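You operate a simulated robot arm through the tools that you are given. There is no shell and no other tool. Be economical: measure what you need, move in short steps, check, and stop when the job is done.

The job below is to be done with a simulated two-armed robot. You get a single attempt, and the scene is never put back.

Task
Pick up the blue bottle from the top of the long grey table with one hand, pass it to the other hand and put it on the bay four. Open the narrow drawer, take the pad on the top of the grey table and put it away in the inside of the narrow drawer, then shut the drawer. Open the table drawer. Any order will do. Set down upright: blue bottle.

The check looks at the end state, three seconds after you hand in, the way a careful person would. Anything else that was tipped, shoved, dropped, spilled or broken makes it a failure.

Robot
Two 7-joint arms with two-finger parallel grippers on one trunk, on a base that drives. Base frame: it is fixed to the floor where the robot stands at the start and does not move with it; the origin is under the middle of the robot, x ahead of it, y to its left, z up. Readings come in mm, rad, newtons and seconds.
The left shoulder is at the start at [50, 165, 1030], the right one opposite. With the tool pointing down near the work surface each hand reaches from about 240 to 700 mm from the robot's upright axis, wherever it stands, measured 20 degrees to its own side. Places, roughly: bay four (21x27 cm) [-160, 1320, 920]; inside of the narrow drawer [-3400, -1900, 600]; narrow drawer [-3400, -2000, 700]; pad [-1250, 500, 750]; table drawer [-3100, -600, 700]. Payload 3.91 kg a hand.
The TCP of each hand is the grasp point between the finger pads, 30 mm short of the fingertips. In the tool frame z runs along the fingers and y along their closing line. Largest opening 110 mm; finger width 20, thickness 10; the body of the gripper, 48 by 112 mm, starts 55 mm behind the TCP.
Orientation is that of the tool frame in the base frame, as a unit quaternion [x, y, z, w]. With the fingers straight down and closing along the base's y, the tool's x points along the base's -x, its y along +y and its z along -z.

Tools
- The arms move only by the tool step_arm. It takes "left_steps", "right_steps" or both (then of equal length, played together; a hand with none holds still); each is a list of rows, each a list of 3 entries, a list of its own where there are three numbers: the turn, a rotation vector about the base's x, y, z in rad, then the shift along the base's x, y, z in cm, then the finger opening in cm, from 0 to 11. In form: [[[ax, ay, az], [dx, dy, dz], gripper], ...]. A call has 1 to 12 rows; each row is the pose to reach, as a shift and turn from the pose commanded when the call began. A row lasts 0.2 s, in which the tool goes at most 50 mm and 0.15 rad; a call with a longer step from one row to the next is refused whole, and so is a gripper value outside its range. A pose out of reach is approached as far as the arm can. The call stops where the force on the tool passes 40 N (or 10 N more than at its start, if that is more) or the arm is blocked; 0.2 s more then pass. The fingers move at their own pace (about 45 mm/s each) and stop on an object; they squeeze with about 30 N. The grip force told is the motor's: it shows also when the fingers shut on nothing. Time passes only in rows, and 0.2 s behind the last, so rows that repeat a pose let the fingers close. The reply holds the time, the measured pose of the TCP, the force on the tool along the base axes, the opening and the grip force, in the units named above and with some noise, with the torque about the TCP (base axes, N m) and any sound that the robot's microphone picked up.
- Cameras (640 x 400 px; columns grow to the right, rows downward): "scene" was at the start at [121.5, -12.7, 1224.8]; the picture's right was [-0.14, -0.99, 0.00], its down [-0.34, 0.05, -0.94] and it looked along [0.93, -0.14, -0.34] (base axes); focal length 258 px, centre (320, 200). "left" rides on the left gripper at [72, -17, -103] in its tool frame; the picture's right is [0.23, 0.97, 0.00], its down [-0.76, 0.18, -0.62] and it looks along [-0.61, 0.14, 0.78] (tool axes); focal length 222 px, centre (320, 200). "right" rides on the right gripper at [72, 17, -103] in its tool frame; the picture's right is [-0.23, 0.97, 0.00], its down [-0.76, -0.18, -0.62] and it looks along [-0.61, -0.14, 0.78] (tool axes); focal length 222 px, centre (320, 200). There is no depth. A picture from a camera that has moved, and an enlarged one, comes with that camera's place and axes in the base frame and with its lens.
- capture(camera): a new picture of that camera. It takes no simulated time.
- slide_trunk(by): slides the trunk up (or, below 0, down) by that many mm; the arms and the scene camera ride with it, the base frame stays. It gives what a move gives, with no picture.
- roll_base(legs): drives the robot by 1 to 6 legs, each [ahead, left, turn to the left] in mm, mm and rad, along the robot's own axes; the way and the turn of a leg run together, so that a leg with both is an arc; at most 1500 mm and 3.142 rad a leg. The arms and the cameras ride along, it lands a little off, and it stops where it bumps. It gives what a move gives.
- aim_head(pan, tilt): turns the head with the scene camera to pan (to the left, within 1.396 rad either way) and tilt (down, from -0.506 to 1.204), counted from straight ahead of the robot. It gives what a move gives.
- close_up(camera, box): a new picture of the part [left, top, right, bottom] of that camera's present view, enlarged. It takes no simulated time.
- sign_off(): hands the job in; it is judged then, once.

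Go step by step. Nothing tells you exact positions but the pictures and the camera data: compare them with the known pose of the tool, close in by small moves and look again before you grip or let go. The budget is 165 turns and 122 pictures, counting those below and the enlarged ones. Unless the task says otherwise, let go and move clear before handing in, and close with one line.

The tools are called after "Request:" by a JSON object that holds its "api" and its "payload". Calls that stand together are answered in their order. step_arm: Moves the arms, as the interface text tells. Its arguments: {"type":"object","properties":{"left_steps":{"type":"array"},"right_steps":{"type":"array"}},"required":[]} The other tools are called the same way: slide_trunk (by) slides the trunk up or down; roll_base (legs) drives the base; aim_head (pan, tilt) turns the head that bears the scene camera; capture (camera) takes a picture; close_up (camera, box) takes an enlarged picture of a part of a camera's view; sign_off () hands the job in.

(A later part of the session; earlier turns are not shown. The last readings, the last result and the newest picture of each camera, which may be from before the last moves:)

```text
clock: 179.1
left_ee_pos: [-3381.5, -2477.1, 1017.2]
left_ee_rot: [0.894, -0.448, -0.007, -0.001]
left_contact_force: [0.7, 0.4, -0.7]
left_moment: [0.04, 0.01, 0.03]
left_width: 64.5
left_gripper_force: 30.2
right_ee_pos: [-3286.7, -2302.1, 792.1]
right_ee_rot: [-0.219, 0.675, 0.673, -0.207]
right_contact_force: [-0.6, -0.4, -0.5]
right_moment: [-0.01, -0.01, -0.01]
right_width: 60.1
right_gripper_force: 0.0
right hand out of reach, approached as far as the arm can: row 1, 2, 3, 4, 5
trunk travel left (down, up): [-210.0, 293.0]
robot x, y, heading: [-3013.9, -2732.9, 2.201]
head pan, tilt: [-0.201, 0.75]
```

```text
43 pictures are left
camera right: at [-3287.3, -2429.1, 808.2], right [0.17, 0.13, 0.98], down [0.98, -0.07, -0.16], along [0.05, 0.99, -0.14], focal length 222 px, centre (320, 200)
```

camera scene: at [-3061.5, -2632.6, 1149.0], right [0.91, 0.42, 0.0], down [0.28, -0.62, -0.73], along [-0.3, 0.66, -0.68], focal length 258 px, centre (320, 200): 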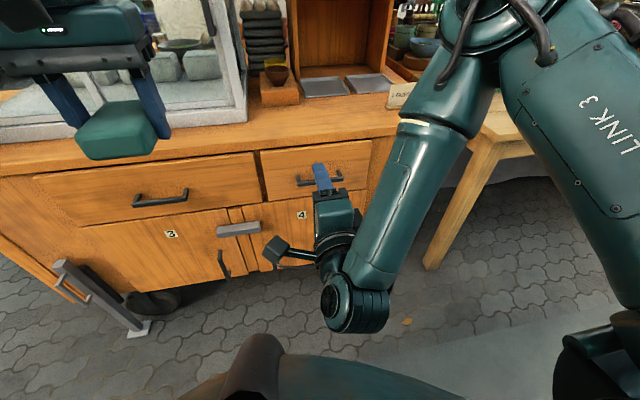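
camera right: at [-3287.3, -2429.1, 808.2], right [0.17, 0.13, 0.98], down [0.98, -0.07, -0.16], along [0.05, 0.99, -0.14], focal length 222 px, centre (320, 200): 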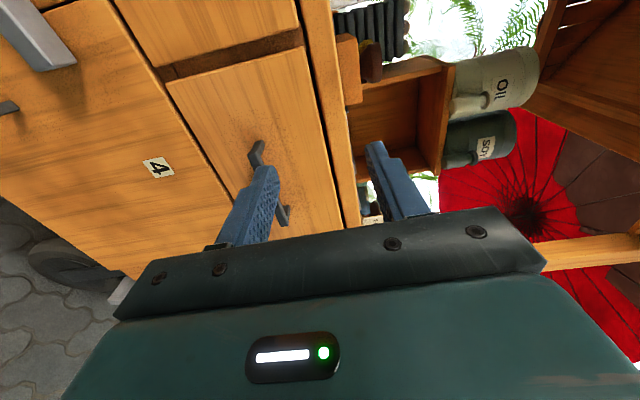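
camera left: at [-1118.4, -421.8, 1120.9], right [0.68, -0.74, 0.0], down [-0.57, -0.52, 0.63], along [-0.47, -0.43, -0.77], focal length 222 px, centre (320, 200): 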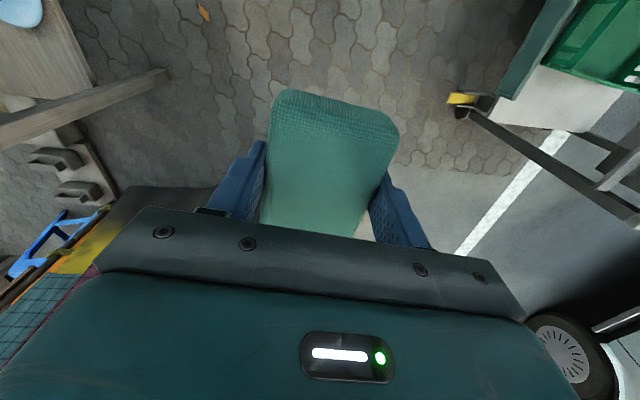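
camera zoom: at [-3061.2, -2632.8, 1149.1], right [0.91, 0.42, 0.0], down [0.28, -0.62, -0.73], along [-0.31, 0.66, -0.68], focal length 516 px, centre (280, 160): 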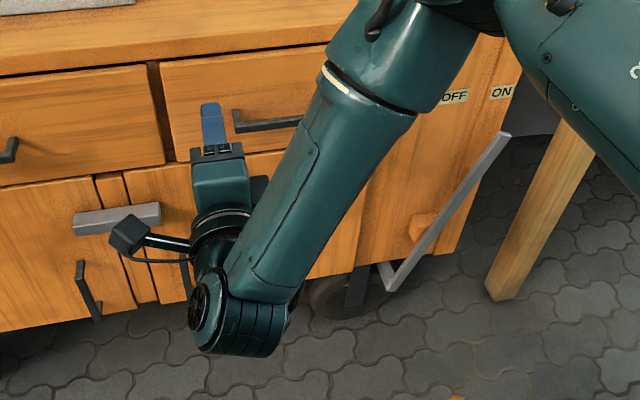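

The wrist is folded too much this close in. I back off 150 mm so the arm can extend forward and try again.

Request:
{"api": "roll_base", "payload": {"legs": [[-150, 0, 0]]}}

Request:
{"api": "step_arm", "payload": {"right_steps": [[[0, 0, 0], [-0.5, 5, 0], 6], [[0, 0, 0], [-0.9, 10, 0], 6], [[0, 0, 0], [-1.4, 15, 0], 6], [[0, 0, 0], [-1, 18, -3.5], 6], [[0, 0, 0], [-0.4, 21, -7], 6], [[0, 0, 0], [-0.4, 22, -9.4], 6]]}}

Request:
{"api": "close_up", "payload": {"camera": "scene", "box": [220, 80, 460, 280]}}

```text
clock: 180.5
left_ee_pos: [-3293.5, -2597.2, 1017.3]
left_ee_rot: [0.894, -0.448, -0.007, -0.002]
left_contact_force: [0.0, 0.0, -1.6]
left_moment: [-0.02, 0.02, 0.01]
left_width: 64.0
left_gripper_force: 29.7
right_ee_pos: [-3198.4, -2421.7, 791.3]
right_ee_rot: [-0.218, 0.675, 0.674, -0.207]
right_contact_force: [0.1, -0.3, 0.5]
right_moment: [-0.03, 0.02, -0.05]
right_width: 59.8
right_gripper_force: 0.1
trunk travel left (down, up): [-210.0, 293.0]
robot x, y, heading: [-2917.9, -2853.6, 2.205]
head pan, tilt: [-0.201, 0.75]
```

```text
refused: row 1 steps farther than a row can; nothing moved
```

```text
2.00 times, centred on (340, 180) of scene
camera zoom: at [-2973.6, -2752.9, 1149.1], right [0.91, 0.42, 0.0], down [0.28, -0.62, -0.73], along [-0.31, 0.66, -0.68], focal length 516 px, centre (280, 240)
```

zoom: 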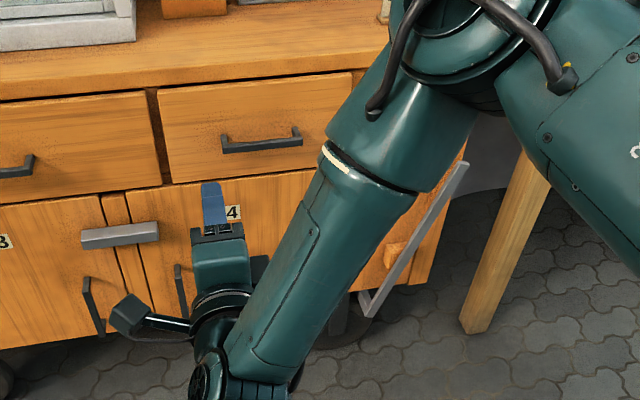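

I retry with smaller steps: forward first, then right and down to the pre-grasp.

Request:
{"api": "step_arm", "payload": {"right_steps": [[[0, 0, 0], [-2.2, 3.0, 0], 6], [[0, 0, 0], [-4.4, 6.0, 0], 6], [[0, 0, 0], [-6.6, 9.0, 0], 6], [[0, 0, 0], [-8.8, 12.0, 0], 6], [[0, 0, 0], [-11, 15.0, 0], 6], [[0, 0, 0], [-9.2, 16.3, -2], 6], [[0, 0, 0], [-7.3, 17.7, -4], 6], [[0, 0, 0], [-5.4, 19.2, -6.5], 6], [[0, 0, 0], [-3.4, 20.6, -9.3], 6]]}}

Request:
{"api": "close_up", "payload": {"camera": "scene", "box": [220, 80, 460, 280]}}

Request:
{"api": "capture", "payload": {"camera": "right"}}

```text
clock: 182.5
left_ee_pos: [-3294.0, -2596.7, 1017.8]
left_ee_rot: [0.894, -0.448, -0.006, -0.001]
left_contact_force: [1.0, 0.2, 0.1]
left_moment: [0.01, -0.01, 0.0]
left_width: 64.2
left_gripper_force: 29.7
right_ee_pos: [-3313.2, -2247.0, 761.3]
right_ee_rot: [-0.198, 0.707, 0.657, -0.171]
right_contact_force: [0.4, 0.9, -0.1]
right_moment: [0.0, 0.01, -0.01]
right_width: 59.9
right_gripper_force: 0.0
right hand out of reach, approached as far as the arm can: row 1, 2, 3, 4, 5, 6, 7, 8, 9
trunk travel left (down, up): [-210.0, 293.0]
robot x, y, heading: [-2921.4, -2851.8, 2.203]
head pan, tilt: [-0.201, 0.75]
```

```text
2.00 times, centred on (340, 180) of scene
camera zoom: at [-2973.9, -2752.5, 1149.0], right [0.91, 0.42, 0.0], down [0.29, -0.62, -0.73], along [-0.31, 0.66, -0.68], focal length 516 px, centre (280, 240)
```

zoom: 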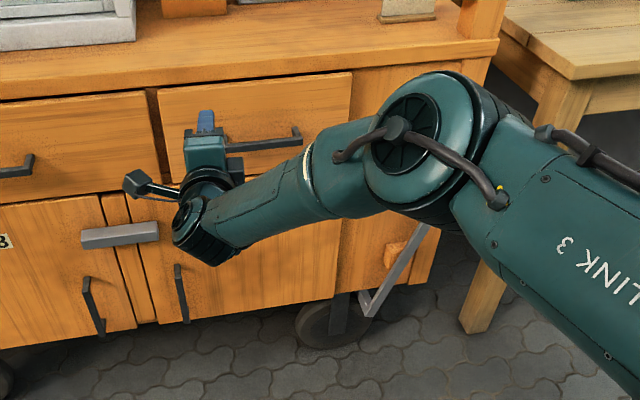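

```text
40 pictures are left
camera right: at [-3325.2, -2373.4, 783.3], right [0.14, 0.17, 0.97], down [0.98, -0.16, -0.12], along [0.14, 0.97, -0.19], focal length 222 px, centre (320, 200)
```

right: 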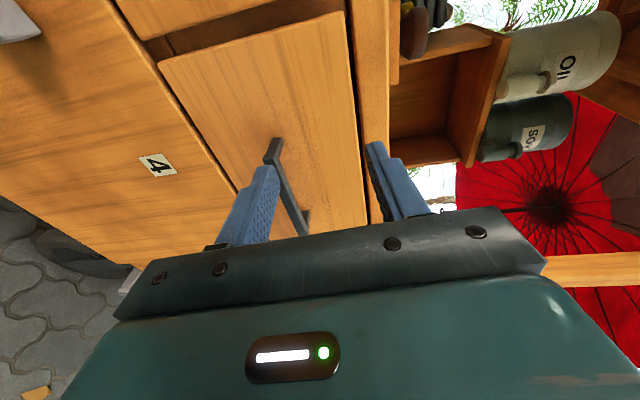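

The right arm naturally points inward, so I'll stand at an angle: retract the hand, turn the base 0.75 rad to the right and strafe, then yaw the tool back towards the drawer.

Request:
{"api": "step_arm", "payload": {"right_steps": [[[0, 0, 0], [3.4, -2.2, 1], 6], [[0, 0, 0], [6.8, -4.4, 2], 6], [[0, 0, 0], [10.2, -6.6, 3], 6], [[0, 0, 0], [13, -8.6, 4], 6], [[0, 0, 0], [14, -11, 5], 6]]}}

Request:
{"api": "roll_base", "payload": {"legs": [[0, 0, -0.75], [62, 408, 0]]}}

Request:
{"api": "slide_trunk", "payload": {"by": -80}}

Request:
{"api": "aim_head", "payload": {"pan": 0.5, "tilt": 0.7}}

Request:
{"api": "capture", "payload": {"camera": "scene"}}

```text
clock: 183.7
left_ee_pos: [-3291.5, -2597.5, 1016.8]
left_ee_rot: [0.894, -0.448, -0.006, -0.001]
left_contact_force: [0.3, -0.1, 0.2]
left_moment: [0.02, 0.01, -0.03]
left_width: 64.2
left_gripper_force: 29.9
right_ee_pos: [-3173.8, -2358.3, 812.8]
right_ee_rot: [-0.199, 0.707, 0.656, -0.172]
right_contact_force: [0.1, 0.0, 0.2]
right_moment: [0.01, -0.01, 0.03]
right_width: 59.7
right_gripper_force: 0.1
right hand out of reach, approached as far as the arm can: row 2, 3, 4
trunk travel left (down, up): [-210.0, 293.0]
robot x, y, heading: [-2920.3, -2852.2, 2.206]
head pan, tilt: [-0.201, 0.75]
```

```text
clock: 189.7
left_ee_pos: [-3422.7, -2312.5, 1018.1]
left_ee_rot: [-0.677, 0.736, 0.004, 0.004]
left_contact_force: [-0.2, 0.3, -0.7]
left_moment: [0.0, 0.0, 0.03]
left_width: 64.3
left_gripper_force: 29.7
right_ee_pos: [-3176.2, -2213.3, 810.5]
right_ee_rot: [0.067, 0.731, 0.675, 0.073]
right_contact_force: [-0.2, -0.3, 0.1]
right_moment: [-0.02, 0.01, 0.04]
right_width: 59.8
right_gripper_force: 0.1
trunk travel left (down, up): [-210.0, 293.0]
robot x, y, heading: [-3314.6, -2744.9, 1.474]
head pan, tilt: [-0.201, 0.75]
```

```text
clock: 190.9
left_ee_pos: [-3421.3, -2313.0, 938.3]
left_ee_rot: [-0.676, 0.737, 0.005, 0.003]
left_contact_force: [0.1, -0.2, -0.4]
left_moment: [0.0, 0.04, 0.01]
left_width: 63.8
left_gripper_force: 30.5
right_ee_pos: [-3175.6, -2213.5, 729.9]
right_ee_rot: [0.066, 0.731, 0.675, 0.073]
right_contact_force: [-0.5, 0.8, -1.0]
right_moment: [-0.01, -0.01, -0.01]
right_width: 60.1
right_gripper_force: 0.1
trunk travel left (down, up): [-130.0, 373.0]
robot x, y, heading: [-3318.4, -2751.4, 1.476]
head pan, tilt: [-0.201, 0.75]
```

```text
clock: 191.9
left_ee_pos: [-3421.3, -2313.2, 938.6]
left_ee_rot: [-0.676, 0.737, 0.005, 0.003]
left_contact_force: [0.4, -0.7, -1.2]
left_moment: [0.01, 0.03, -0.02]
left_width: 64.2
left_gripper_force: 30.0
right_ee_pos: [-3174.7, -2213.7, 731.1]
right_ee_rot: [0.067, 0.732, 0.674, 0.074]
right_contact_force: [-0.2, -0.4, -0.5]
right_moment: [-0.02, -0.01, 0.0]
right_width: 59.7
right_gripper_force: 0.1
trunk travel left (down, up): [-130.0, 373.0]
robot x, y, heading: [-3317.7, -2753.2, 1.474]
head pan, tilt: [0.499, 0.7]
```

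```text
39 pictures are left
camera scene: at [-3345.4, -2642.3, 1073.2], right [0.92, 0.39, 0.0], down [0.25, -0.59, -0.76], along [-0.3, 0.7, -0.64], focal length 258 px, centre (320, 200)
```

scene: 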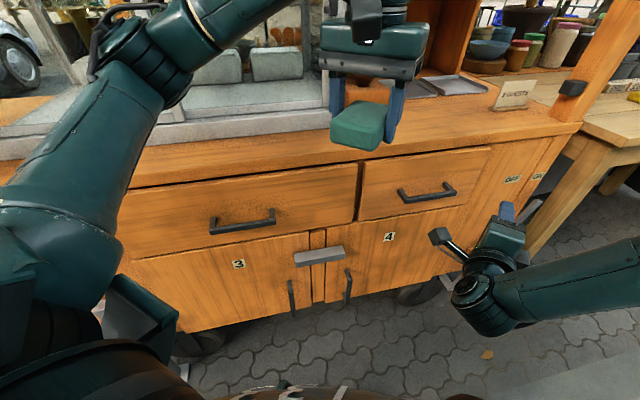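

Handle confirmed at (-3303, -2119, ~700). I yaw the right tool to face the drawer and line it up 150 mm in front of the bar.

Request:
{"api": "step_arm", "payload": {"right_steps": [[[0.014, 0.003, 0.138], [-0.6, -0.5, -0.5], 6], [[0.028, 0.007, 0.277], [-1.2, -0.9, -1], 6], [[0.043, 0.01, 0.415], [-1.9, -1.4, -1.5], 6], [[0.057, 0.013, 0.553], [-2.5, -1.9, -2], 6], [[0.071, 0.017, 0.692], [-3.2, -2.3, -2.5], 6], [[0.085, 0.02, 0.83], [-3.8, -2.8, -3.1], 6]]}}

Request:
{"api": "close_up", "payload": {"camera": "scene", "box": [300, 120, 620, 320]}}

Request:
{"api": "capture", "payload": {"camera": "right"}}

```text
clock: 193.3
left_ee_pos: [-3422.3, -2313.1, 937.0]
left_ee_rot: [-0.676, 0.737, 0.005, 0.005]
left_contact_force: [0.4, 0.1, -0.5]
left_moment: [0.02, -0.01, 0.03]
left_width: 64.1
left_gripper_force: 29.8
right_ee_pos: [-3321.5, -2288.1, 792.6]
right_ee_rot: [-0.105, 0.714, 0.685, -0.101]
right_contact_force: [1.2, -0.7, 0.4]
right_moment: [0.04, 0.02, -0.03]
right_width: 60.0
right_gripper_force: 0.1
right hand out of reach, approached as far as the arm can: row 1, 2, 3, 4, 5, 6
trunk travel left (down, up): [-130.0, 373.0]
robot x, y, heading: [-3314.9, -2750.8, 1.478]
head pan, tilt: [0.499, 0.7]
```

```text
2.00 times, centred on (460, 220) of scene
camera zoom: at [-3345.5, -2642.4, 1073.3], right [0.92, 0.39, 0.0], down [0.25, -0.59, -0.76], along [-0.3, 0.7, -0.64], focal length 516 px, centre (40, 160)
```

zoom: 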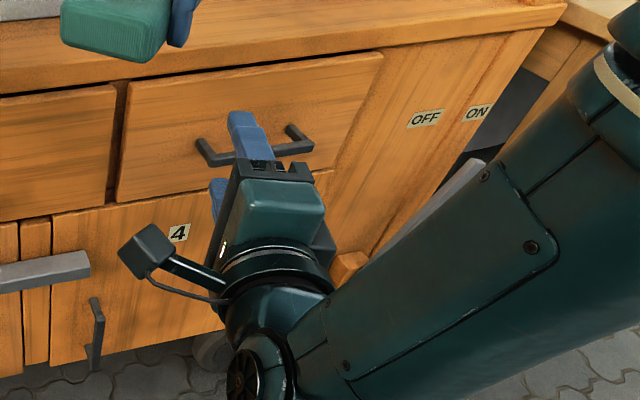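

```text
37 pictures are left
camera right: at [-3362.9, -2410.2, 813.6], right [0.21, 0.1, 0.97], down [0.91, -0.38, -0.15], along [0.36, 0.92, -0.17], focal length 222 px, centre (320, 200)
```

right: 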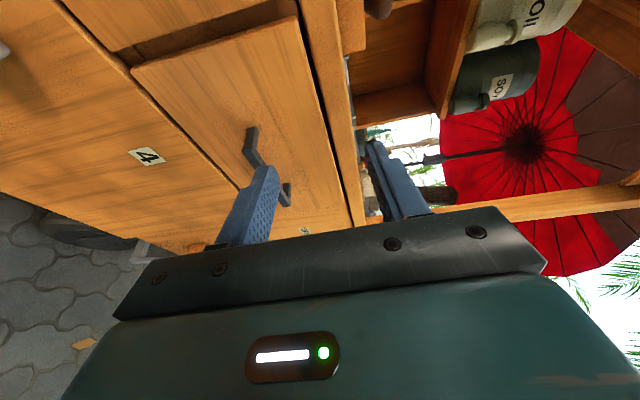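

The full horizontal grip is at the wrist limit. Better: point the tool down-forward about 40° with closing along the drawer's normal, one finger behind the bar. I move the left hand aside, then pitch the right hand down.

Request:
{"api": "step_arm", "payload": {"left_steps": [[[0, 0, 0], [-2, -1, 1], 0], [[0, 0, 0], [-4, -2, 2], 0], [[0, 0, 0], [-6, -3, 3], 0], [[0, 0, 0], [-8, -4, 4], 0], [[0, 0, 0], [-10, -5, 5], 0], [[0, 0, 0], [-12, -6, 6], 0], [[0, 0, 0], [-14, -7, 7], 0], [[0, 0, 0], [-16, -8, 8], 0]]}}

Request:
{"api": "step_arm", "payload": {"right_steps": [[[-0.12, -0.036, 0], [1, -1, 1], 6], [[-0.24, -0.072, 0], [2, -2, 2], 6], [[-0.36, -0.108, 0], [3, -3, 3], 6], [[-0.48, -0.144, 0], [4, -3, 4], 6], [[-0.6, -0.18, 0], [5, -3, 5], 6], [[-0.72, -0.216, 0], [5, -3, 6], 6], [[-0.83, -0.25, 0], [5, -3, 6], 6], [[-0.83, -0.25, 0], [5, -3, 6], 6]]}}

Request:
{"api": "capture", "payload": {"camera": "scene"}}

```text
clock: 195.1
left_ee_pos: [-3583.5, -2393.8, 1018.0]
left_ee_rot: [-0.676, 0.737, 0.005, 0.004]
left_contact_force: [1.0, 0.1, -0.5]
left_moment: [0.02, -0.01, 0.0]
left_width: 64.1
left_gripper_force: 30.0
right_ee_pos: [-3324.1, -2290.0, 795.9]
right_ee_rot: [-0.106, 0.712, 0.687, -0.102]
right_contact_force: [-0.3, -1.0, 0.5]
right_moment: [-0.03, 0.01, 0.01]
right_width: 60.0
right_gripper_force: 0.0
trunk travel left (down, up): [-130.0, 373.0]
robot x, y, heading: [-3317.4, -2750.9, 1.473]
head pan, tilt: [0.499, 0.7]
```

```text
clock: 196.9
left_ee_pos: [-3584.1, -2392.7, 1018.2]
left_ee_rot: [-0.676, 0.737, 0.006, 0.004]
left_contact_force: [0.2, -1.1, -0.5]
left_moment: [0.01, -0.04, 0.02]
left_width: 64.5
left_gripper_force: 30.1
right_ee_pos: [-3280.4, -2328.5, 851.1]
right_ee_rot: [-0.145, 0.934, 0.321, -0.053]
right_contact_force: [1.2, -0.9, -0.1]
right_moment: [0.01, 0.0, 0.01]
right_width: 60.0
right_gripper_force: 0.1
trunk travel left (down, up): [-130.0, 373.0]
robot x, y, heading: [-3319.1, -2747.0, 1.475]
head pan, tilt: [0.499, 0.7]
```

```text
36 pictures are left
camera scene: at [-3345.4, -2642.3, 1073.2], right [0.92, 0.39, 0.0], down [0.25, -0.59, -0.76], along [-0.3, 0.7, -0.64], focal length 258 px, centre (320, 200)
```

scene: 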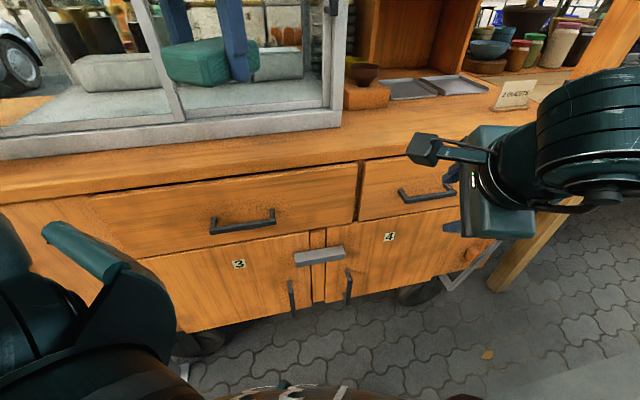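

That pose is reachable. I yaw to face the drawer normal and move above-behind the bar for a downward slide-in.

Request:
{"api": "step_arm", "payload": {"right_steps": [[[0, 0, 0.1], [0, 1, 0], 6], [[0, 0, 0.2], [0.4, 4, -1], 6], [[0, 0, 0.31], [0.9, 7, -3], 6], [[0, 0, 0.31], [1.4, 10.5, -5], 6], [[0, 0, 0.31], [1.8, 12.8, -6.6], 6], [[0, 0, 0.31], [2.2, 14.8, -8.1], 6], [[0, 0, 0.31], [2.2, 14.8, -8.1], 6]]}}

Request:
{"api": "close_up", "payload": {"camera": "scene", "box": [340, 100, 580, 250]}}

Request:
{"api": "capture", "payload": {"camera": "right"}}

```text
clock: 198.5
left_ee_pos: [-3583.0, -2393.1, 1017.5]
left_ee_rot: [-0.677, 0.736, 0.005, 0.003]
left_contact_force: [0.3, 0.3, -0.6]
left_moment: [0.03, -0.01, 0.02]
left_width: 64.1
left_gripper_force: 30.3
right_ee_pos: [-3257.4, -2180.7, 767.1]
right_ee_rot: [-0.287, 0.901, 0.309, -0.101]
right_contact_force: [0.3, -0.5, -0.4]
right_moment: [0.02, 0.04, 0.0]
right_width: 60.1
right_gripper_force: 0.1
trunk travel left (down, up): [-130.0, 373.0]
robot x, y, heading: [-3312.7, -2752.6, 1.473]
head pan, tilt: [0.499, 0.7]
```

```text
2.67 times, centred on (460, 175) of scene
camera zoom: at [-3345.4, -2642.3, 1073.2], right [0.92, 0.39, 0.0], down [0.25, -0.59, -0.76], along [-0.3, 0.7, -0.64], focal length 688 px, centre (-53, 267)
```

zoom: 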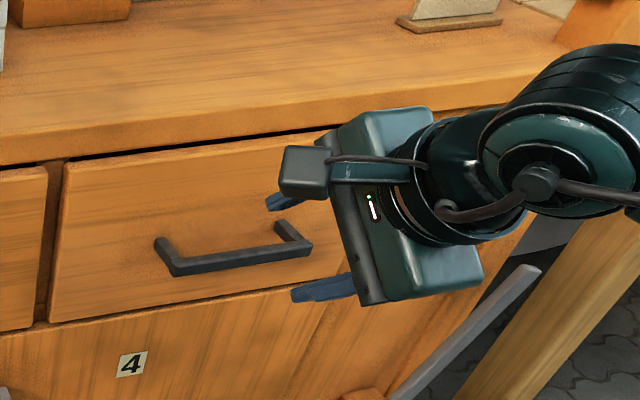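

```text
34 pictures are left
camera right: at [-3287.3, -2265.3, 859.9], right [-0.26, 0.76, 0.6], down [0.93, 0.02, 0.38], along [0.28, 0.65, -0.71], focal length 222 px, centre (320, 200)
```

right: 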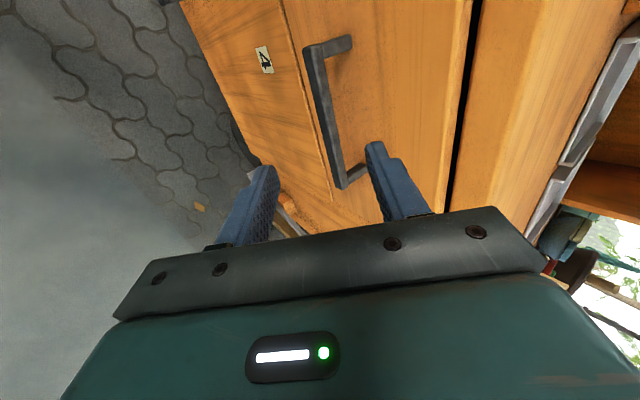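

The hand sits above the bar as planned; the wrist picture puts the bar about 8 mm nearer than I thought. I slide down so one finger goes behind the bar.

Request:
{"api": "step_arm", "payload": {"right_steps": [[[0, 0, 0], [-0.4, 0.6, -1.2], 7], [[0, 0, 0], [-0.9, 1.3, -2.4], 7], [[0, 0, 0], [-1.3, 1.9, -3.6], 7], [[0, 0, 0], [-1.7, 2.5, -4.8], 7]]}}

Request:
{"api": "capture", "payload": {"camera": "right"}}

Request:
{"api": "close_up", "payload": {"camera": "scene", "box": [340, 100, 580, 250]}}

```text
clock: 199.5
left_ee_pos: [-3583.1, -2394.0, 1017.9]
left_ee_rot: [-0.676, 0.737, 0.006, 0.004]
left_contact_force: [-0.2, -0.2, 0.2]
left_moment: [0.0, 0.02, -0.04]
left_width: 64.1
left_gripper_force: 29.8
right_ee_pos: [-3274.7, -2155.4, 721.1]
right_ee_rot: [-0.288, 0.901, 0.309, -0.101]
right_contact_force: [0.7, -1.4, 0.3]
right_moment: [-0.01, 0.0, -0.02]
right_width: 69.9
right_gripper_force: 0.0
trunk travel left (down, up): [-130.0, 373.0]
robot x, y, heading: [-3317.8, -2749.6, 1.475]
head pan, tilt: [0.499, 0.7]
```

```text
33 pictures are left
camera right: at [-3305.9, -2239.8, 811.5], right [-0.26, 0.76, 0.6], down [0.93, 0.02, 0.38], along [0.28, 0.65, -0.71], focal length 222 px, centre (320, 200)
```

right: 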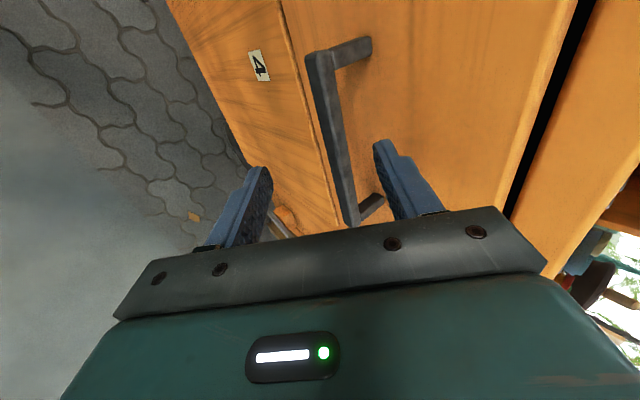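

```text
2.67 times, centred on (460, 175) of scene
camera zoom: at [-3345.5, -2642.3, 1073.3], right [0.92, 0.39, 0.0], down [0.25, -0.59, -0.76], along [-0.3, 0.7, -0.64], focal length 688 px, centre (-53, 267)
```

zoom: 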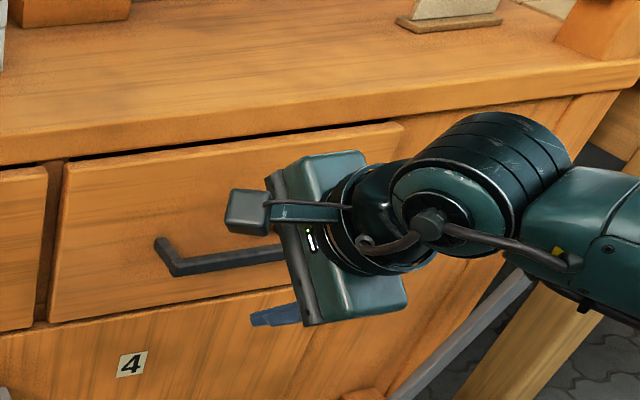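

The bar lies between the two fingers. I go the remaining distance and close on it.

Request:
{"api": "step_arm", "payload": {"right_steps": [[[0, 0, 0], [-0.4, 0.6, -1.2], 7], [[0, 0, 0], [-0.8, 1.2, -2.2], 7], [[0, 0, 0], [-0.8, 1.2, -2.2], 5], [[0, 0, 0], [-0.8, 1.2, -2.2], 3], [[0, 0, 0], [-0.8, 1.2, -2.2], 0], [[0, 0, 0], [-0.8, 1.2, -2.2], 0], [[0, 0, 0], [-0.8, 1.2, -2.2], 0]]}}

Request:
{"api": "capture", "payload": {"camera": "right"}}

```text
clock: 201.1
left_ee_pos: [-3583.0, -2395.0, 1019.0]
left_ee_rot: [-0.676, 0.737, 0.006, 0.003]
left_contact_force: [0.2, 0.2, -0.5]
left_moment: [-0.03, 0.0, 0.01]
left_width: 64.0
left_gripper_force: 30.1
right_ee_pos: [-3284.2, -2142.6, 698.6]
right_ee_rot: [-0.289, 0.9, 0.31, -0.1]
right_contact_force: [1.7, -0.4, 9.7]
right_moment: [-0.09, -0.25, 0.94]
right_width: 16.7
right_gripper_force: 45.3
trunk travel left (down, up): [-130.0, 373.0]
robot x, y, heading: [-3313.9, -2747.4, 1.472]
head pan, tilt: [0.499, 0.7]
```

```text
31 pictures are left
camera right: at [-3313.3, -2228.1, 790.4], right [-0.26, 0.76, 0.6], down [0.93, 0.02, 0.38], along [0.28, 0.65, -0.7], focal length 222 px, centre (320, 200)
```

right: 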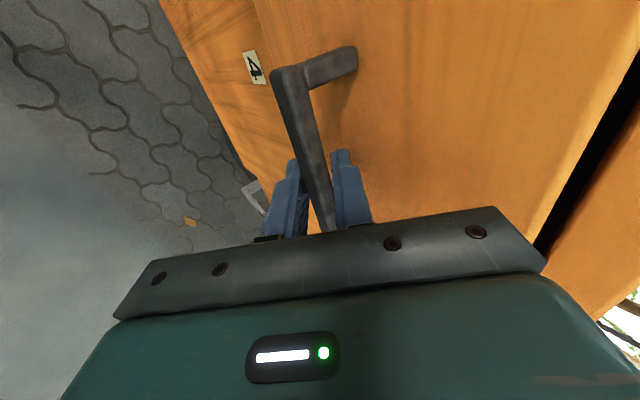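

The bar is gripped firmly. I pull the drawer straight out along its normal, slowly.

Request:
{"api": "step_arm", "payload": {"right_steps": [[[0, 0, 0], [0.9, -1.2, 0], 0], [[0, 0, 0], [2.1, -2.8, 0], 0], [[0, 0, 0], [3.3, -4.4, 0], 0], [[0, 0, 0], [4.5, -6, 0], 0], [[0, 0, 0], [5.7, -7.6, 0], 0], [[0, 0, 0], [6.9, -9.2, 0], 0]]}}

Request:
{"api": "capture", "payload": {"camera": "scene"}}

```text
clock: 202.5
left_ee_pos: [-3584.6, -2394.1, 1017.7]
left_ee_rot: [-0.676, 0.737, 0.006, 0.004]
left_contact_force: [-0.5, -0.3, -0.2]
left_moment: [0.01, 0.02, -0.02]
left_width: 64.1
left_gripper_force: 29.8
right_ee_pos: [-3213.7, -2237.2, 698.8]
right_ee_rot: [-0.289, 0.9, 0.31, -0.102]
right_contact_force: [-2.7, -3.4, 11.0]
right_moment: [0.29, -0.65, 0.62]
right_width: 16.5
right_gripper_force: 45.0
trunk travel left (down, up): [-130.0, 373.0]
robot x, y, heading: [-3316.3, -2750.9, 1.472]
head pan, tilt: [0.499, 0.7]
```

```text
30 pictures are left
camera scene: at [-3345.9, -2643.4, 1073.4], right [0.92, 0.39, 0.0], down [0.25, -0.59, -0.77], along [-0.3, 0.7, -0.64], focal length 258 px, centre (320, 200)
```

scene: 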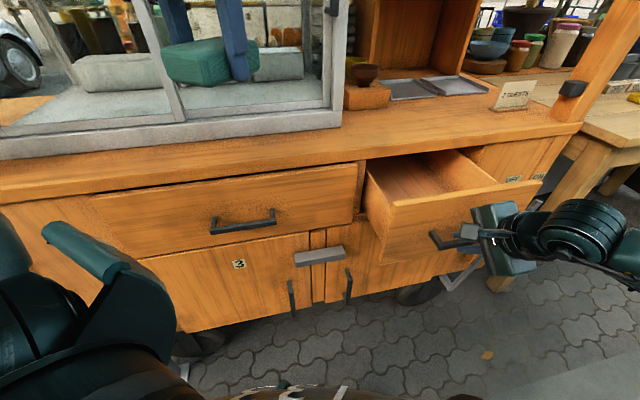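

The drawer slides open nicely. I pull another 11 cm.

Request:
{"api": "step_arm", "payload": {"right_steps": [[[0, 0, 0], [0.9, -1.2, 0], 0], [[0, 0, 0], [2.1, -2.8, 0], 0], [[0, 0, 0], [3.3, -4.4, 0], 0], [[0, 0, 0], [4.5, -6, 0], 0], [[0, 0, 0], [5.7, -7.6, 0], 0], [[0, 0, 0], [6.6, -8.8, 0], 0]]}}

Request:
{"api": "capture", "payload": {"camera": "scene"}}

```text
clock: 203.9
left_ee_pos: [-3584.2, -2394.6, 1019.3]
left_ee_rot: [-0.677, 0.736, 0.005, 0.005]
left_contact_force: [-1.1, 0.4, -0.6]
left_moment: [0.01, 0.01, -0.01]
left_width: 63.9
left_gripper_force: 30.1
right_ee_pos: [-3150.5, -2325.2, 699.4]
right_ee_rot: [-0.289, 0.901, 0.308, -0.103]
right_contact_force: [-14.0, -11.5, 9.9]
right_moment: [-0.4, 0.17, 1.39]
right_width: 16.6
right_gripper_force: 45.4
trunk travel left (down, up): [-130.0, 373.0]
robot x, y, heading: [-3312.0, -2751.3, 1.478]
head pan, tilt: [0.499, 0.7]
```

```text
29 pictures are left
camera scene: at [-3346.3, -2643.4, 1073.4], right [0.92, 0.39, 0.0], down [0.25, -0.59, -0.77], along [-0.3, 0.7, -0.64], focal length 258 px, centre (320, 200)
```

scene: 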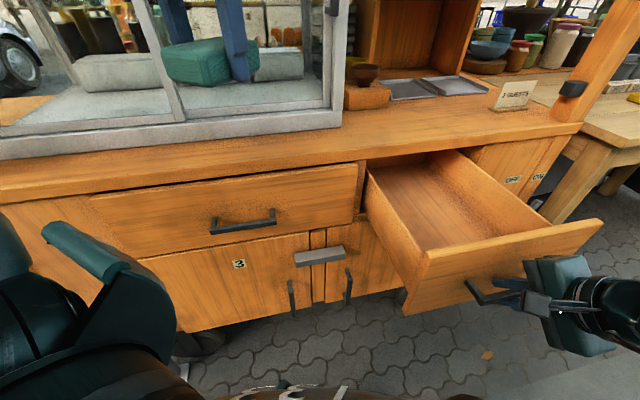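

The drawer is ~23 cm open. Keeping the right hand on the handle, I bring the pad with the left hand over the drawer.

Request:
{"api": "step_arm", "payload": {"left_steps": [[[0, 0, 0], [1.5, 1, 0], 0], [[0, 0, 0], [4, 2.9, 0], 0], [[0, 0, 0], [6.5, 4.8, 0], 0], [[0, 0, 0], [9.2, 6.7, 0], 0], [[0, 0, 0], [11.9, 8.7, 0], 0], [[0, 0, 0], [14.6, 10.6, 0], 0], [[0, 0, 0], [17.4, 12.6, 0], 0], [[0, 0, 0], [20.2, 14.6, 0], 0], [[0, 0, 0], [23, 16.6, 0], 0], [[0, 0, 0], [25.7, 18.6, 0], 0], [[0, 0, 0], [28.3, 20.5, 0], 0], [[0, 0, 0], [30.1, 21.8, 0], 0]]}}

Request:
{"api": "step_arm", "payload": {"left_steps": [[[0, 0, 0], [0, 0, -1.5], 0], [[0, 0, 0], [0, 0, -4], 0], [[0, 0, 0], [0, 0, -6.5], 0], [[0, 0, 0], [0, 0, -9], 0], [[0, 0, 0], [0, 0, -11.5], 0], [[0, 0, 0], [0, 0, -14], 0], [[0, 0, 0], [0, 0, -16], 0]]}}

Request:
{"api": "capture", "payload": {"camera": "left"}}

Request:
{"api": "capture", "payload": {"camera": "scene"}}

```text
clock: 206.5
left_ee_pos: [-3285.0, -2199.6, 1007.2]
left_ee_rot: [-0.676, 0.737, 0.006, 0.006]
left_contact_force: [0.0, 0.2, -0.6]
left_moment: [0.04, 0.01, 0.01]
left_width: 64.1
left_gripper_force: 30.3
left hand out of reach, approached as far as the arm can: row 11, 12
right_ee_pos: [-3148.9, -2325.1, 700.2]
right_ee_rot: [-0.289, 0.9, 0.309, -0.102]
right_contact_force: [-12.5, -10.8, 0.5]
right_moment: [-0.38, 0.17, 1.46]
right_width: 17.0
right_gripper_force: 45.0
trunk travel left (down, up): [-130.0, 373.0]
robot x, y, heading: [-3312.2, -2752.6, 1.472]
head pan, tilt: [0.499, 0.7]
```

```text
clock: 208.1
left_ee_pos: [-3287.6, -2199.1, 847.9]
left_ee_rot: [-0.676, 0.737, 0.004, 0.005]
left_contact_force: [-0.8, 0.9, -0.7]
left_moment: [0.02, -0.01, 0.04]
left_width: 64.3
left_gripper_force: 30.1
right_ee_pos: [-3149.7, -2324.7, 698.9]
right_ee_rot: [-0.289, 0.9, 0.31, -0.1]
right_contact_force: [-15.7, -10.5, -0.3]
right_moment: [0.21, -0.6, 0.7]
right_width: 16.9
right_gripper_force: 45.3
trunk travel left (down, up): [-130.0, 373.0]
robot x, y, heading: [-3313.0, -2749.8, 1.474]
head pan, tilt: [0.499, 0.7]
```

```text
28 pictures are left
camera left: at [-3276.3, -2275.4, 949.4], right [-0.99, -0.14, 0.0], down [-0.11, 0.77, 0.63], along [-0.09, 0.63, -0.77], focal length 222 px, centre (320, 200)
```

left: 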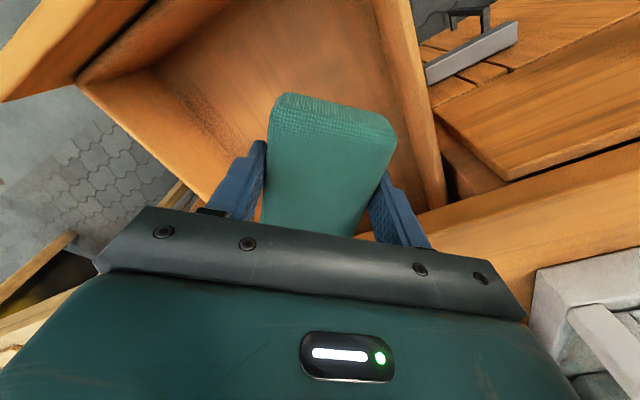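

```text
27 pictures are left
camera scene: at [-3346.4, -2642.9, 1073.3], right [0.92, 0.39, 0.0], down [0.25, -0.59, -0.77], along [-0.3, 0.7, -0.64], focal length 258 px, centre (320, 200)
```

scene: 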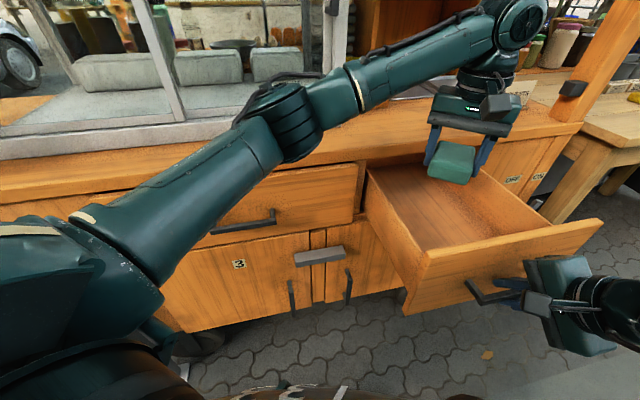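

The pad is a bit close to the drawer's left wall; I shift it ~60 mm to the right over the middle, then descend into the drawer.

Request:
{"api": "step_arm", "payload": {"left_steps": [[[0, 0, 0], [1, 0.7, 0], 0], [[0, 0, 0], [3, 2, 0], 0], [[0, 0, 0], [5, 3.4, 0], 0], [[0, 0, 0], [5, 3.4, -2], 0], [[0, 0, 0], [5, 3.4, -4], 0], [[0, 0, 0], [5, 3.4, -6.5], 0], [[0, 0, 0], [5, 3.4, -9], 0], [[0, 0, 0], [5, 3.4, -11], 0], [[0, 0, 0], [5, 3.4, -12], 0]]}}

Request:
{"api": "capture", "payload": {"camera": "scene"}}

Request:
{"api": "capture", "payload": {"camera": "left"}}

```text
clock: 210.1
left_ee_pos: [-3237.3, -2166.9, 728.7]
left_ee_rot: [-0.676, 0.737, 0.005, 0.005]
left_contact_force: [-0.2, -0.6, -1.1]
left_moment: [-0.02, 0.01, 0.0]
left_width: 64.1
left_gripper_force: 30.1
right_ee_pos: [-3150.9, -2325.6, 699.2]
right_ee_rot: [-0.288, 0.901, 0.309, -0.101]
right_contact_force: [-14.6, -10.4, -0.7]
right_moment: [0.13, -0.49, 0.81]
right_width: 16.7
right_gripper_force: 45.3
trunk travel left (down, up): [-130.0, 373.0]
robot x, y, heading: [-3316.5, -2748.9, 1.47]
head pan, tilt: [0.499, 0.7]
```

```text
26 pictures are left
camera scene: at [-3346.3, -2642.9, 1073.3], right [0.92, 0.39, 0.0], down [0.25, -0.59, -0.77], along [-0.3, 0.7, -0.64], focal length 258 px, centre (320, 200)
```

scene: 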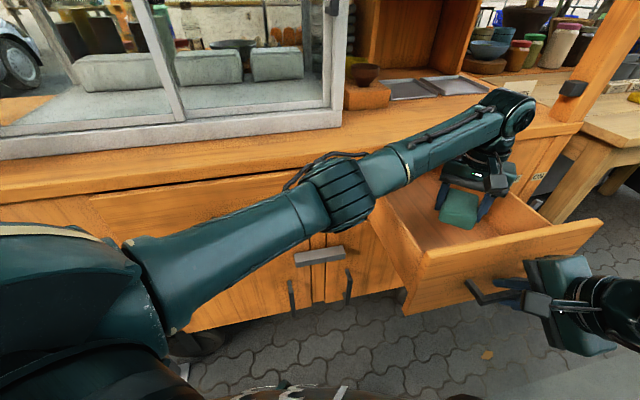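

```text
25 pictures are left
camera left: at [-3227.1, -2242.7, 830.4], right [-0.99, -0.14, 0.0], down [-0.11, 0.77, 0.63], along [-0.09, 0.63, -0.77], focal length 222 px, centre (320, 200)
```

left: 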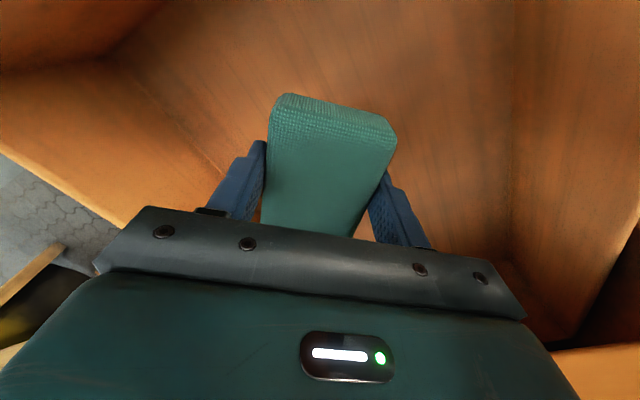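

The pad is in the middle of the drawer. I lower further in small steps until it touches.

Request:
{"api": "step_arm", "payload": {"left_steps": [[[0, 0, 0], [0, 0, -1], 0], [[0, 0, 0], [0, 0, -2], 0], [[0, 0, 0], [0, 0, -2.6], 0], [[0, 0, 0], [0, 0, -2.6], 0]]}}

Request:
{"api": "step_arm", "payload": {"left_steps": [[[0, 0, 0], [0, 0, -0.5], 0], [[0, 0, 0], [0, 0, -1], 0], [[0, 0, 0], [0, 0, -1.5], 0], [[0, 0, 0], [0, 0, -1.5], 0]]}}

Request:
{"api": "close_up", "payload": {"camera": "scene", "box": [340, 80, 620, 255]}}

```text
clock: 211.1
left_ee_pos: [-3237.4, -2166.5, 702.9]
left_ee_rot: [-0.676, 0.736, 0.005, 0.004]
left_contact_force: [0.5, 0.2, -0.5]
left_moment: [0.02, 0.03, 0.0]
left_width: 64.2
left_gripper_force: 30.3
right_ee_pos: [-3150.2, -2324.0, 698.8]
right_ee_rot: [-0.289, 0.9, 0.309, -0.101]
right_contact_force: [-15.8, -11.0, 0.2]
right_moment: [0.17, -0.52, 0.72]
right_width: 16.9
right_gripper_force: 45.2
trunk travel left (down, up): [-130.0, 373.0]
robot x, y, heading: [-3312.5, -2752.4, 1.474]
head pan, tilt: [0.499, 0.7]
```

```text
clock: 212.1
left_ee_pos: [-3236.5, -2165.6, 687.2]
left_ee_rot: [-0.676, 0.737, 0.004, 0.004]
left_contact_force: [0.0, 0.3, -0.8]
left_moment: [0.01, -0.06, 0.02]
left_width: 64.1
left_gripper_force: 30.3
right_ee_pos: [-3150.2, -2324.3, 698.5]
right_ee_rot: [-0.288, 0.9, 0.31, -0.101]
right_contact_force: [-14.7, -10.6, 0.2]
right_moment: [0.16, -0.54, 0.72]
right_width: 17.1
right_gripper_force: 45.0
trunk travel left (down, up): [-130.0, 373.0]
robot x, y, heading: [-3317.0, -2751.7, 1.471]
head pan, tilt: [0.499, 0.7]
```

```text
2.29 times, centred on (480, 168) of scene
camera zoom: at [-3346.3, -2642.9, 1073.3], right [0.92, 0.39, 0.0], down [0.25, -0.59, -0.77], along [-0.3, 0.7, -0.64], focal length 590 px, centre (-46, 274)
```

zoom: 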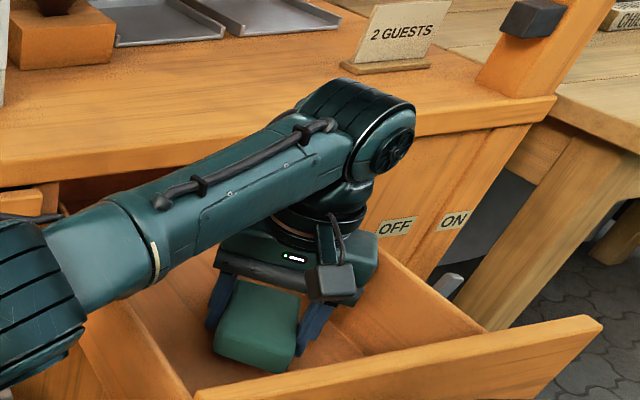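

Still no contact; a little lower, then release.

Request:
{"api": "step_arm", "payload": {"left_steps": [[[0, 0, 0], [0, 0, -0.5], 0], [[0, 0, 0], [0, 0, -1], 0], [[0, 0, 0], [0, 0, -1], 0]]}}

Request:
{"api": "step_arm", "payload": {"left_steps": [[[0, 0, 0], [0, 0, -0.5], 0], [[0, 0, 0], [0, 0, -1], 0], [[0, 0, 0], [0, 0, -1], 0]]}}

```text
clock: 212.9
left_ee_pos: [-3236.9, -2165.1, 677.3]
left_ee_rot: [-0.677, 0.736, 0.005, 0.005]
left_contact_force: [-0.2, -0.1, -0.5]
left_moment: [-0.02, 0.04, -0.01]
left_width: 64.3
left_gripper_force: 30.1
right_ee_pos: [-3148.8, -2324.8, 698.5]
right_ee_rot: [-0.288, 0.9, 0.31, -0.101]
right_contact_force: [-14.4, -10.7, 0.2]
right_moment: [0.15, -0.56, 0.77]
right_width: 16.8
right_gripper_force: 44.9
trunk travel left (down, up): [-130.0, 373.0]
robot x, y, heading: [-3318.3, -2748.8, 1.474]
head pan, tilt: [0.499, 0.7]
```

```text
clock: 213.6
left_ee_pos: [-3236.0, -2164.6, 675.1]
left_ee_rot: [-0.675, 0.738, 0.008, 0.009]
left_contact_force: [-3.6, -0.1, 9.9]
left_moment: [-0.45, 0.1, -0.14]
left_width: 64.3
left_gripper_force: 30.6
right_ee_pos: [-3149.4, -2324.0, 699.6]
right_ee_rot: [-0.291, 0.9, 0.31, -0.1]
right_contact_force: [-1.8, -2.8, 5.8]
right_moment: [0.29, -0.87, 0.65]
right_width: 17.1
right_gripper_force: 45.0
trunk travel left (down, up): [-130.0, 373.0]
robot x, y, heading: [-3314.7, -2749.2, 1.473]
head pan, tilt: [0.499, 0.7]
stopped in row 3 (left hand): the force on the tool passed its limit at 42 N (the readings are from after the stop); the commanded pose is now the measured one
```

The pad touches the drawer floor. I open the left fingers and lift straight out.

Request:
{"api": "step_arm", "payload": {"left_steps": [[[0, 0, 0], [0, 0, 0.2], 8], [[0, 0, 0], [0, 0, 0.2], 9], [[0, 0, 0], [0, 0, 0.2], 9], [[0, 0, 0], [0, 0, 3], 9], [[0, 0, 0], [0, 0, 7], 9], [[0, 0, 0], [0, 0, 11], 9], [[0, 0, 0], [0, 0, 15], 9], [[0, 0, 0], [0, 0, 19], 9], [[0, 0, 0], [0, 0, 23], 9], [[0, 0, 0], [0, 0, 27], 9]]}}

Request:
{"api": "step_arm", "payload": {"left_steps": [[[0, 0, 0], [-4, -2.9, 1], 9], [[0, 0, 0], [-8, -5.8, 2], 9], [[0, 0, 0], [-12, -8.7, 3], 9], [[0, 0, 0], [-16, -11.6, 4], 9], [[0, 0, 0], [-20, -14.5, 5], 9], [[0, 0, 0], [-23, -18, 5], 9], [[0, 0, 0], [-26, -21.5, 5], 9]]}}

Request:
{"api": "capture", "payload": {"camera": "scene"}}

```text
clock: 215.8
left_ee_pos: [-3242.7, -2184.9, 925.9]
left_ee_rot: [-0.676, 0.737, 0.006, 0.008]
left_contact_force: [0.4, 0.2, 0.5]
left_moment: [-0.01, 0.05, 0.02]
left_width: 90.1
left_gripper_force: 0.0
left hand out of reach, approached as far as the arm can: row 9, 10
right_ee_pos: [-3149.6, -2325.9, 699.1]
right_ee_rot: [-0.287, 0.901, 0.309, -0.101]
right_contact_force: [-7.4, -6.0, 25.3]
right_moment: [0.17, -0.52, 0.75]
right_width: 16.8
right_gripper_force: 45.1
trunk travel left (down, up): [-130.0, 373.0]
robot x, y, heading: [-3313.6, -2748.2, 1.476]
head pan, tilt: [0.499, 0.7]
```

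```text
refused: row 1 steps farther than a row can; nothing moved
```

```text
23 pictures are left
camera scene: at [-3346.4, -2644.4, 1073.5], right [0.92, 0.39, 0.0], down [0.25, -0.59, -0.77], along [-0.3, 0.71, -0.64], focal length 258 px, centre (320, 200)
```

scene: 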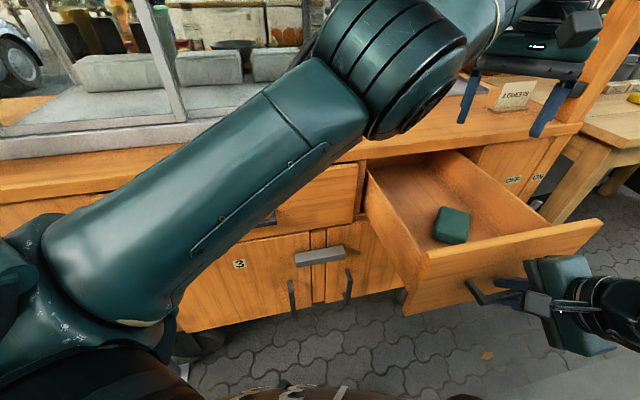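

The pad lies flat in the drawer. I retract the left hand, then push the drawer shut with the right hand still on the handle.

Request:
{"api": "step_arm", "payload": {"left_steps": [[[0, 0, 0], [-3, -2.4, 0], 9], [[0, 0, 0], [-6, -4.9, 0], 9], [[0, 0, 0], [-9, -7.3, 1], 9], [[0, 0, 0], [-12, -9.8, 2], 9], [[0, 0, 0], [-15, -12.2, 3], 9], [[0, 0, 0], [-18, -14.6, 4], 9], [[0, 0, 0], [-21, -17, 5], 9], [[0, 0, 0], [-24, -19.5, 5], 9]]}}

Request:
{"api": "step_arm", "payload": {"right_steps": [[[0, 0, 0], [-0.9, 1.2, 0], 0], [[0, 0, 0], [-2.1, 2.8, 0], 0], [[0, 0, 0], [-3.3, 4.4, 0], 0], [[0, 0, 0], [-4.5, 6, 0], 0], [[0, 0, 0], [-5.7, 7.6, 0], 0], [[0, 0, 0], [-6.9, 9.2, 0], 0], [[0, 0, 0], [-8.1, 10.8, 0], 0], [[0, 0, 0], [-9.3, 12.4, 0], 0], [[0, 0, 0], [-10.5, 14, 0], 0], [[0, 0, 0], [-11.7, 15.6, 0], 0], [[0, 0, 0], [-12.6, 16.8, 0], 0]]}}

Request:
{"api": "capture", "payload": {"camera": "scene"}}

```text
clock: 217.6
left_ee_pos: [-3321.1, -2167.7, 978.7]
left_ee_rot: [-0.675, 0.738, 0.007, 0.008]
left_contact_force: [0.2, 0.6, 0.6]
left_moment: [-0.01, 0.03, -0.01]
left_width: 90.1
left_gripper_force: 0.1
left hand out of reach, approached as far as the arm can: row 1, 2, 3, 4, 5, 6, 7, 8
right_ee_pos: [-3149.5, -2325.2, 699.5]
right_ee_rot: [-0.288, 0.901, 0.309, -0.1]
right_contact_force: [-7.4, -5.9, 23.5]
right_moment: [0.35, -0.75, 0.54]
right_width: 16.8
right_gripper_force: 44.9
trunk travel left (down, up): [-130.0, 373.0]
robot x, y, heading: [-3314.5, -2749.3, 1.474]
head pan, tilt: [0.499, 0.7]
```

```text
clock: 220.0
left_ee_pos: [-3320.2, -2167.4, 978.8]
left_ee_rot: [-0.676, 0.737, 0.007, 0.006]
left_contact_force: [0.2, 0.1, -0.1]
left_moment: [-0.02, -0.03, 0.05]
left_width: 89.9
left_gripper_force: 0.1
right_ee_pos: [-3273.4, -2153.9, 699.0]
right_ee_rot: [-0.284, 0.902, 0.31, -0.1]
right_contact_force: [12.0, 10.1, 19.4]
right_moment: [-0.17, -0.18, 0.96]
right_width: 16.6
right_gripper_force: 44.9
trunk travel left (down, up): [-130.0, 373.0]
robot x, y, heading: [-3314.7, -2752.6, 1.474]
head pan, tilt: [0.499, 0.7]
```

```text
22 pictures are left
camera scene: at [-3345.0, -2643.3, 1073.4], right [0.92, 0.39, 0.0], down [0.25, -0.59, -0.77], along [-0.3, 0.7, -0.64], focal length 258 px, centre (320, 200)
```

scene: 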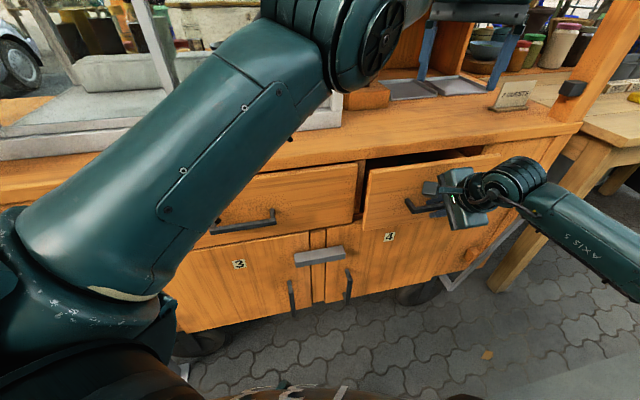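

Almost shut (about 2 cm left). I push the rest until it meets the stop.

Request:
{"api": "step_arm", "payload": {"right_steps": [[[0, 0, 0], [-0.6, 0.8, 0], 0], [[0, 0, 0], [-1.2, 1.6, 0], 0], [[0, 0, 0], [-1.6, 2.1, 0], 0], [[0, 0, 0], [-1.9, 2.5, 0], 0]]}}

Request:
{"api": "close_up", "payload": {"camera": "scene", "box": [320, 110, 560, 260]}}

```text
clock: 221.0
left_ee_pos: [-3320.0, -2166.3, 977.9]
left_ee_rot: [-0.675, 0.738, 0.007, 0.007]
left_contact_force: [-0.5, 0.1, 0.6]
left_moment: [-0.01, -0.03, 0.0]
left_width: 90.3
left_gripper_force: 0.0
right_ee_pos: [-3290.4, -2130.6, 699.5]
right_ee_rot: [-0.285, 0.902, 0.309, -0.098]
right_contact_force: [17.2, 15.4, 16.3]
right_moment: [-0.05, -0.3, 0.93]
right_width: 17.0
right_gripper_force: 44.9
trunk travel left (down, up): [-130.0, 373.0]
robot x, y, heading: [-3315.9, -2748.7, 1.476]
head pan, tilt: [0.499, 0.7]
```

```text
2.67 times, centred on (440, 185) of scene
camera zoom: at [-3344.8, -2642.9, 1073.4], right [0.92, 0.39, 0.0], down [0.25, -0.59, -0.77], along [-0.3, 0.7, -0.64], focal length 688 px, centre (0, 240)
```

zoom: 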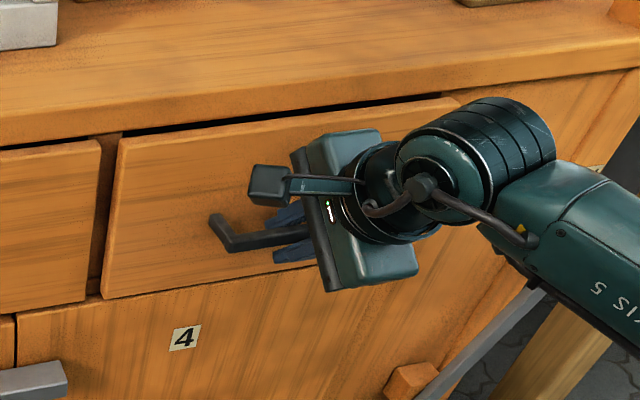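

Nearly flush, a few mm may remain. One more small push.

Request:
{"api": "step_arm", "payload": {"right_steps": [[[0, 0, 0], [-0.3, 0.4, 0], 0], [[0, 0, 0], [-0.6, 0.8, 0], 0], [[0, 0, 0], [-0.9, 1.2, 0], 0], [[0, 0, 0], [-0.9, 1.2, 0], 0]]}}

Request:
{"api": "close_up", "payload": {"camera": "scene", "box": [320, 110, 560, 260]}}

```text
clock: 221.7
left_ee_pos: [-3317.9, -2169.4, 977.7]
left_ee_rot: [-0.675, 0.738, 0.007, 0.007]
left_contact_force: [-0.4, 0.4, 0.1]
left_moment: [0.0, 0.02, -0.01]
left_width: 89.7
left_gripper_force: 0.1
right_ee_pos: [-3295.9, -2127.0, 696.9]
right_ee_rot: [-0.288, 0.903, 0.303, -0.099]
right_contact_force: [8.4, -14.9, 10.3]
right_moment: [-0.09, -0.43, 0.97]
right_width: 17.1
right_gripper_force: 45.1
trunk travel left (down, up): [-130.0, 373.0]
robot x, y, heading: [-3315.1, -2750.1, 1.47]
head pan, tilt: [0.499, 0.7]
stopped in row 3 (right hand): the force on the tool passed its limit at 55 N (the readings are from after the stop); the commanded pose is now the measured one
```

```text
2.67 times, centred on (440, 185) of scene
camera zoom: at [-3344.6, -2645.0, 1073.3], right [0.92, 0.39, 0.0], down [0.25, -0.59, -0.77], along [-0.3, 0.71, -0.64], focal length 688 px, centre (0, 240)
```

zoom: 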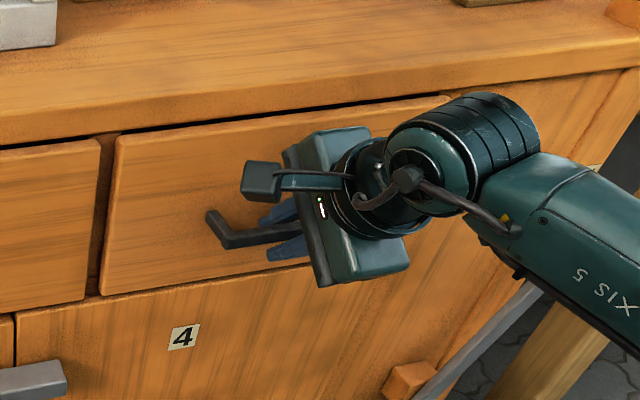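

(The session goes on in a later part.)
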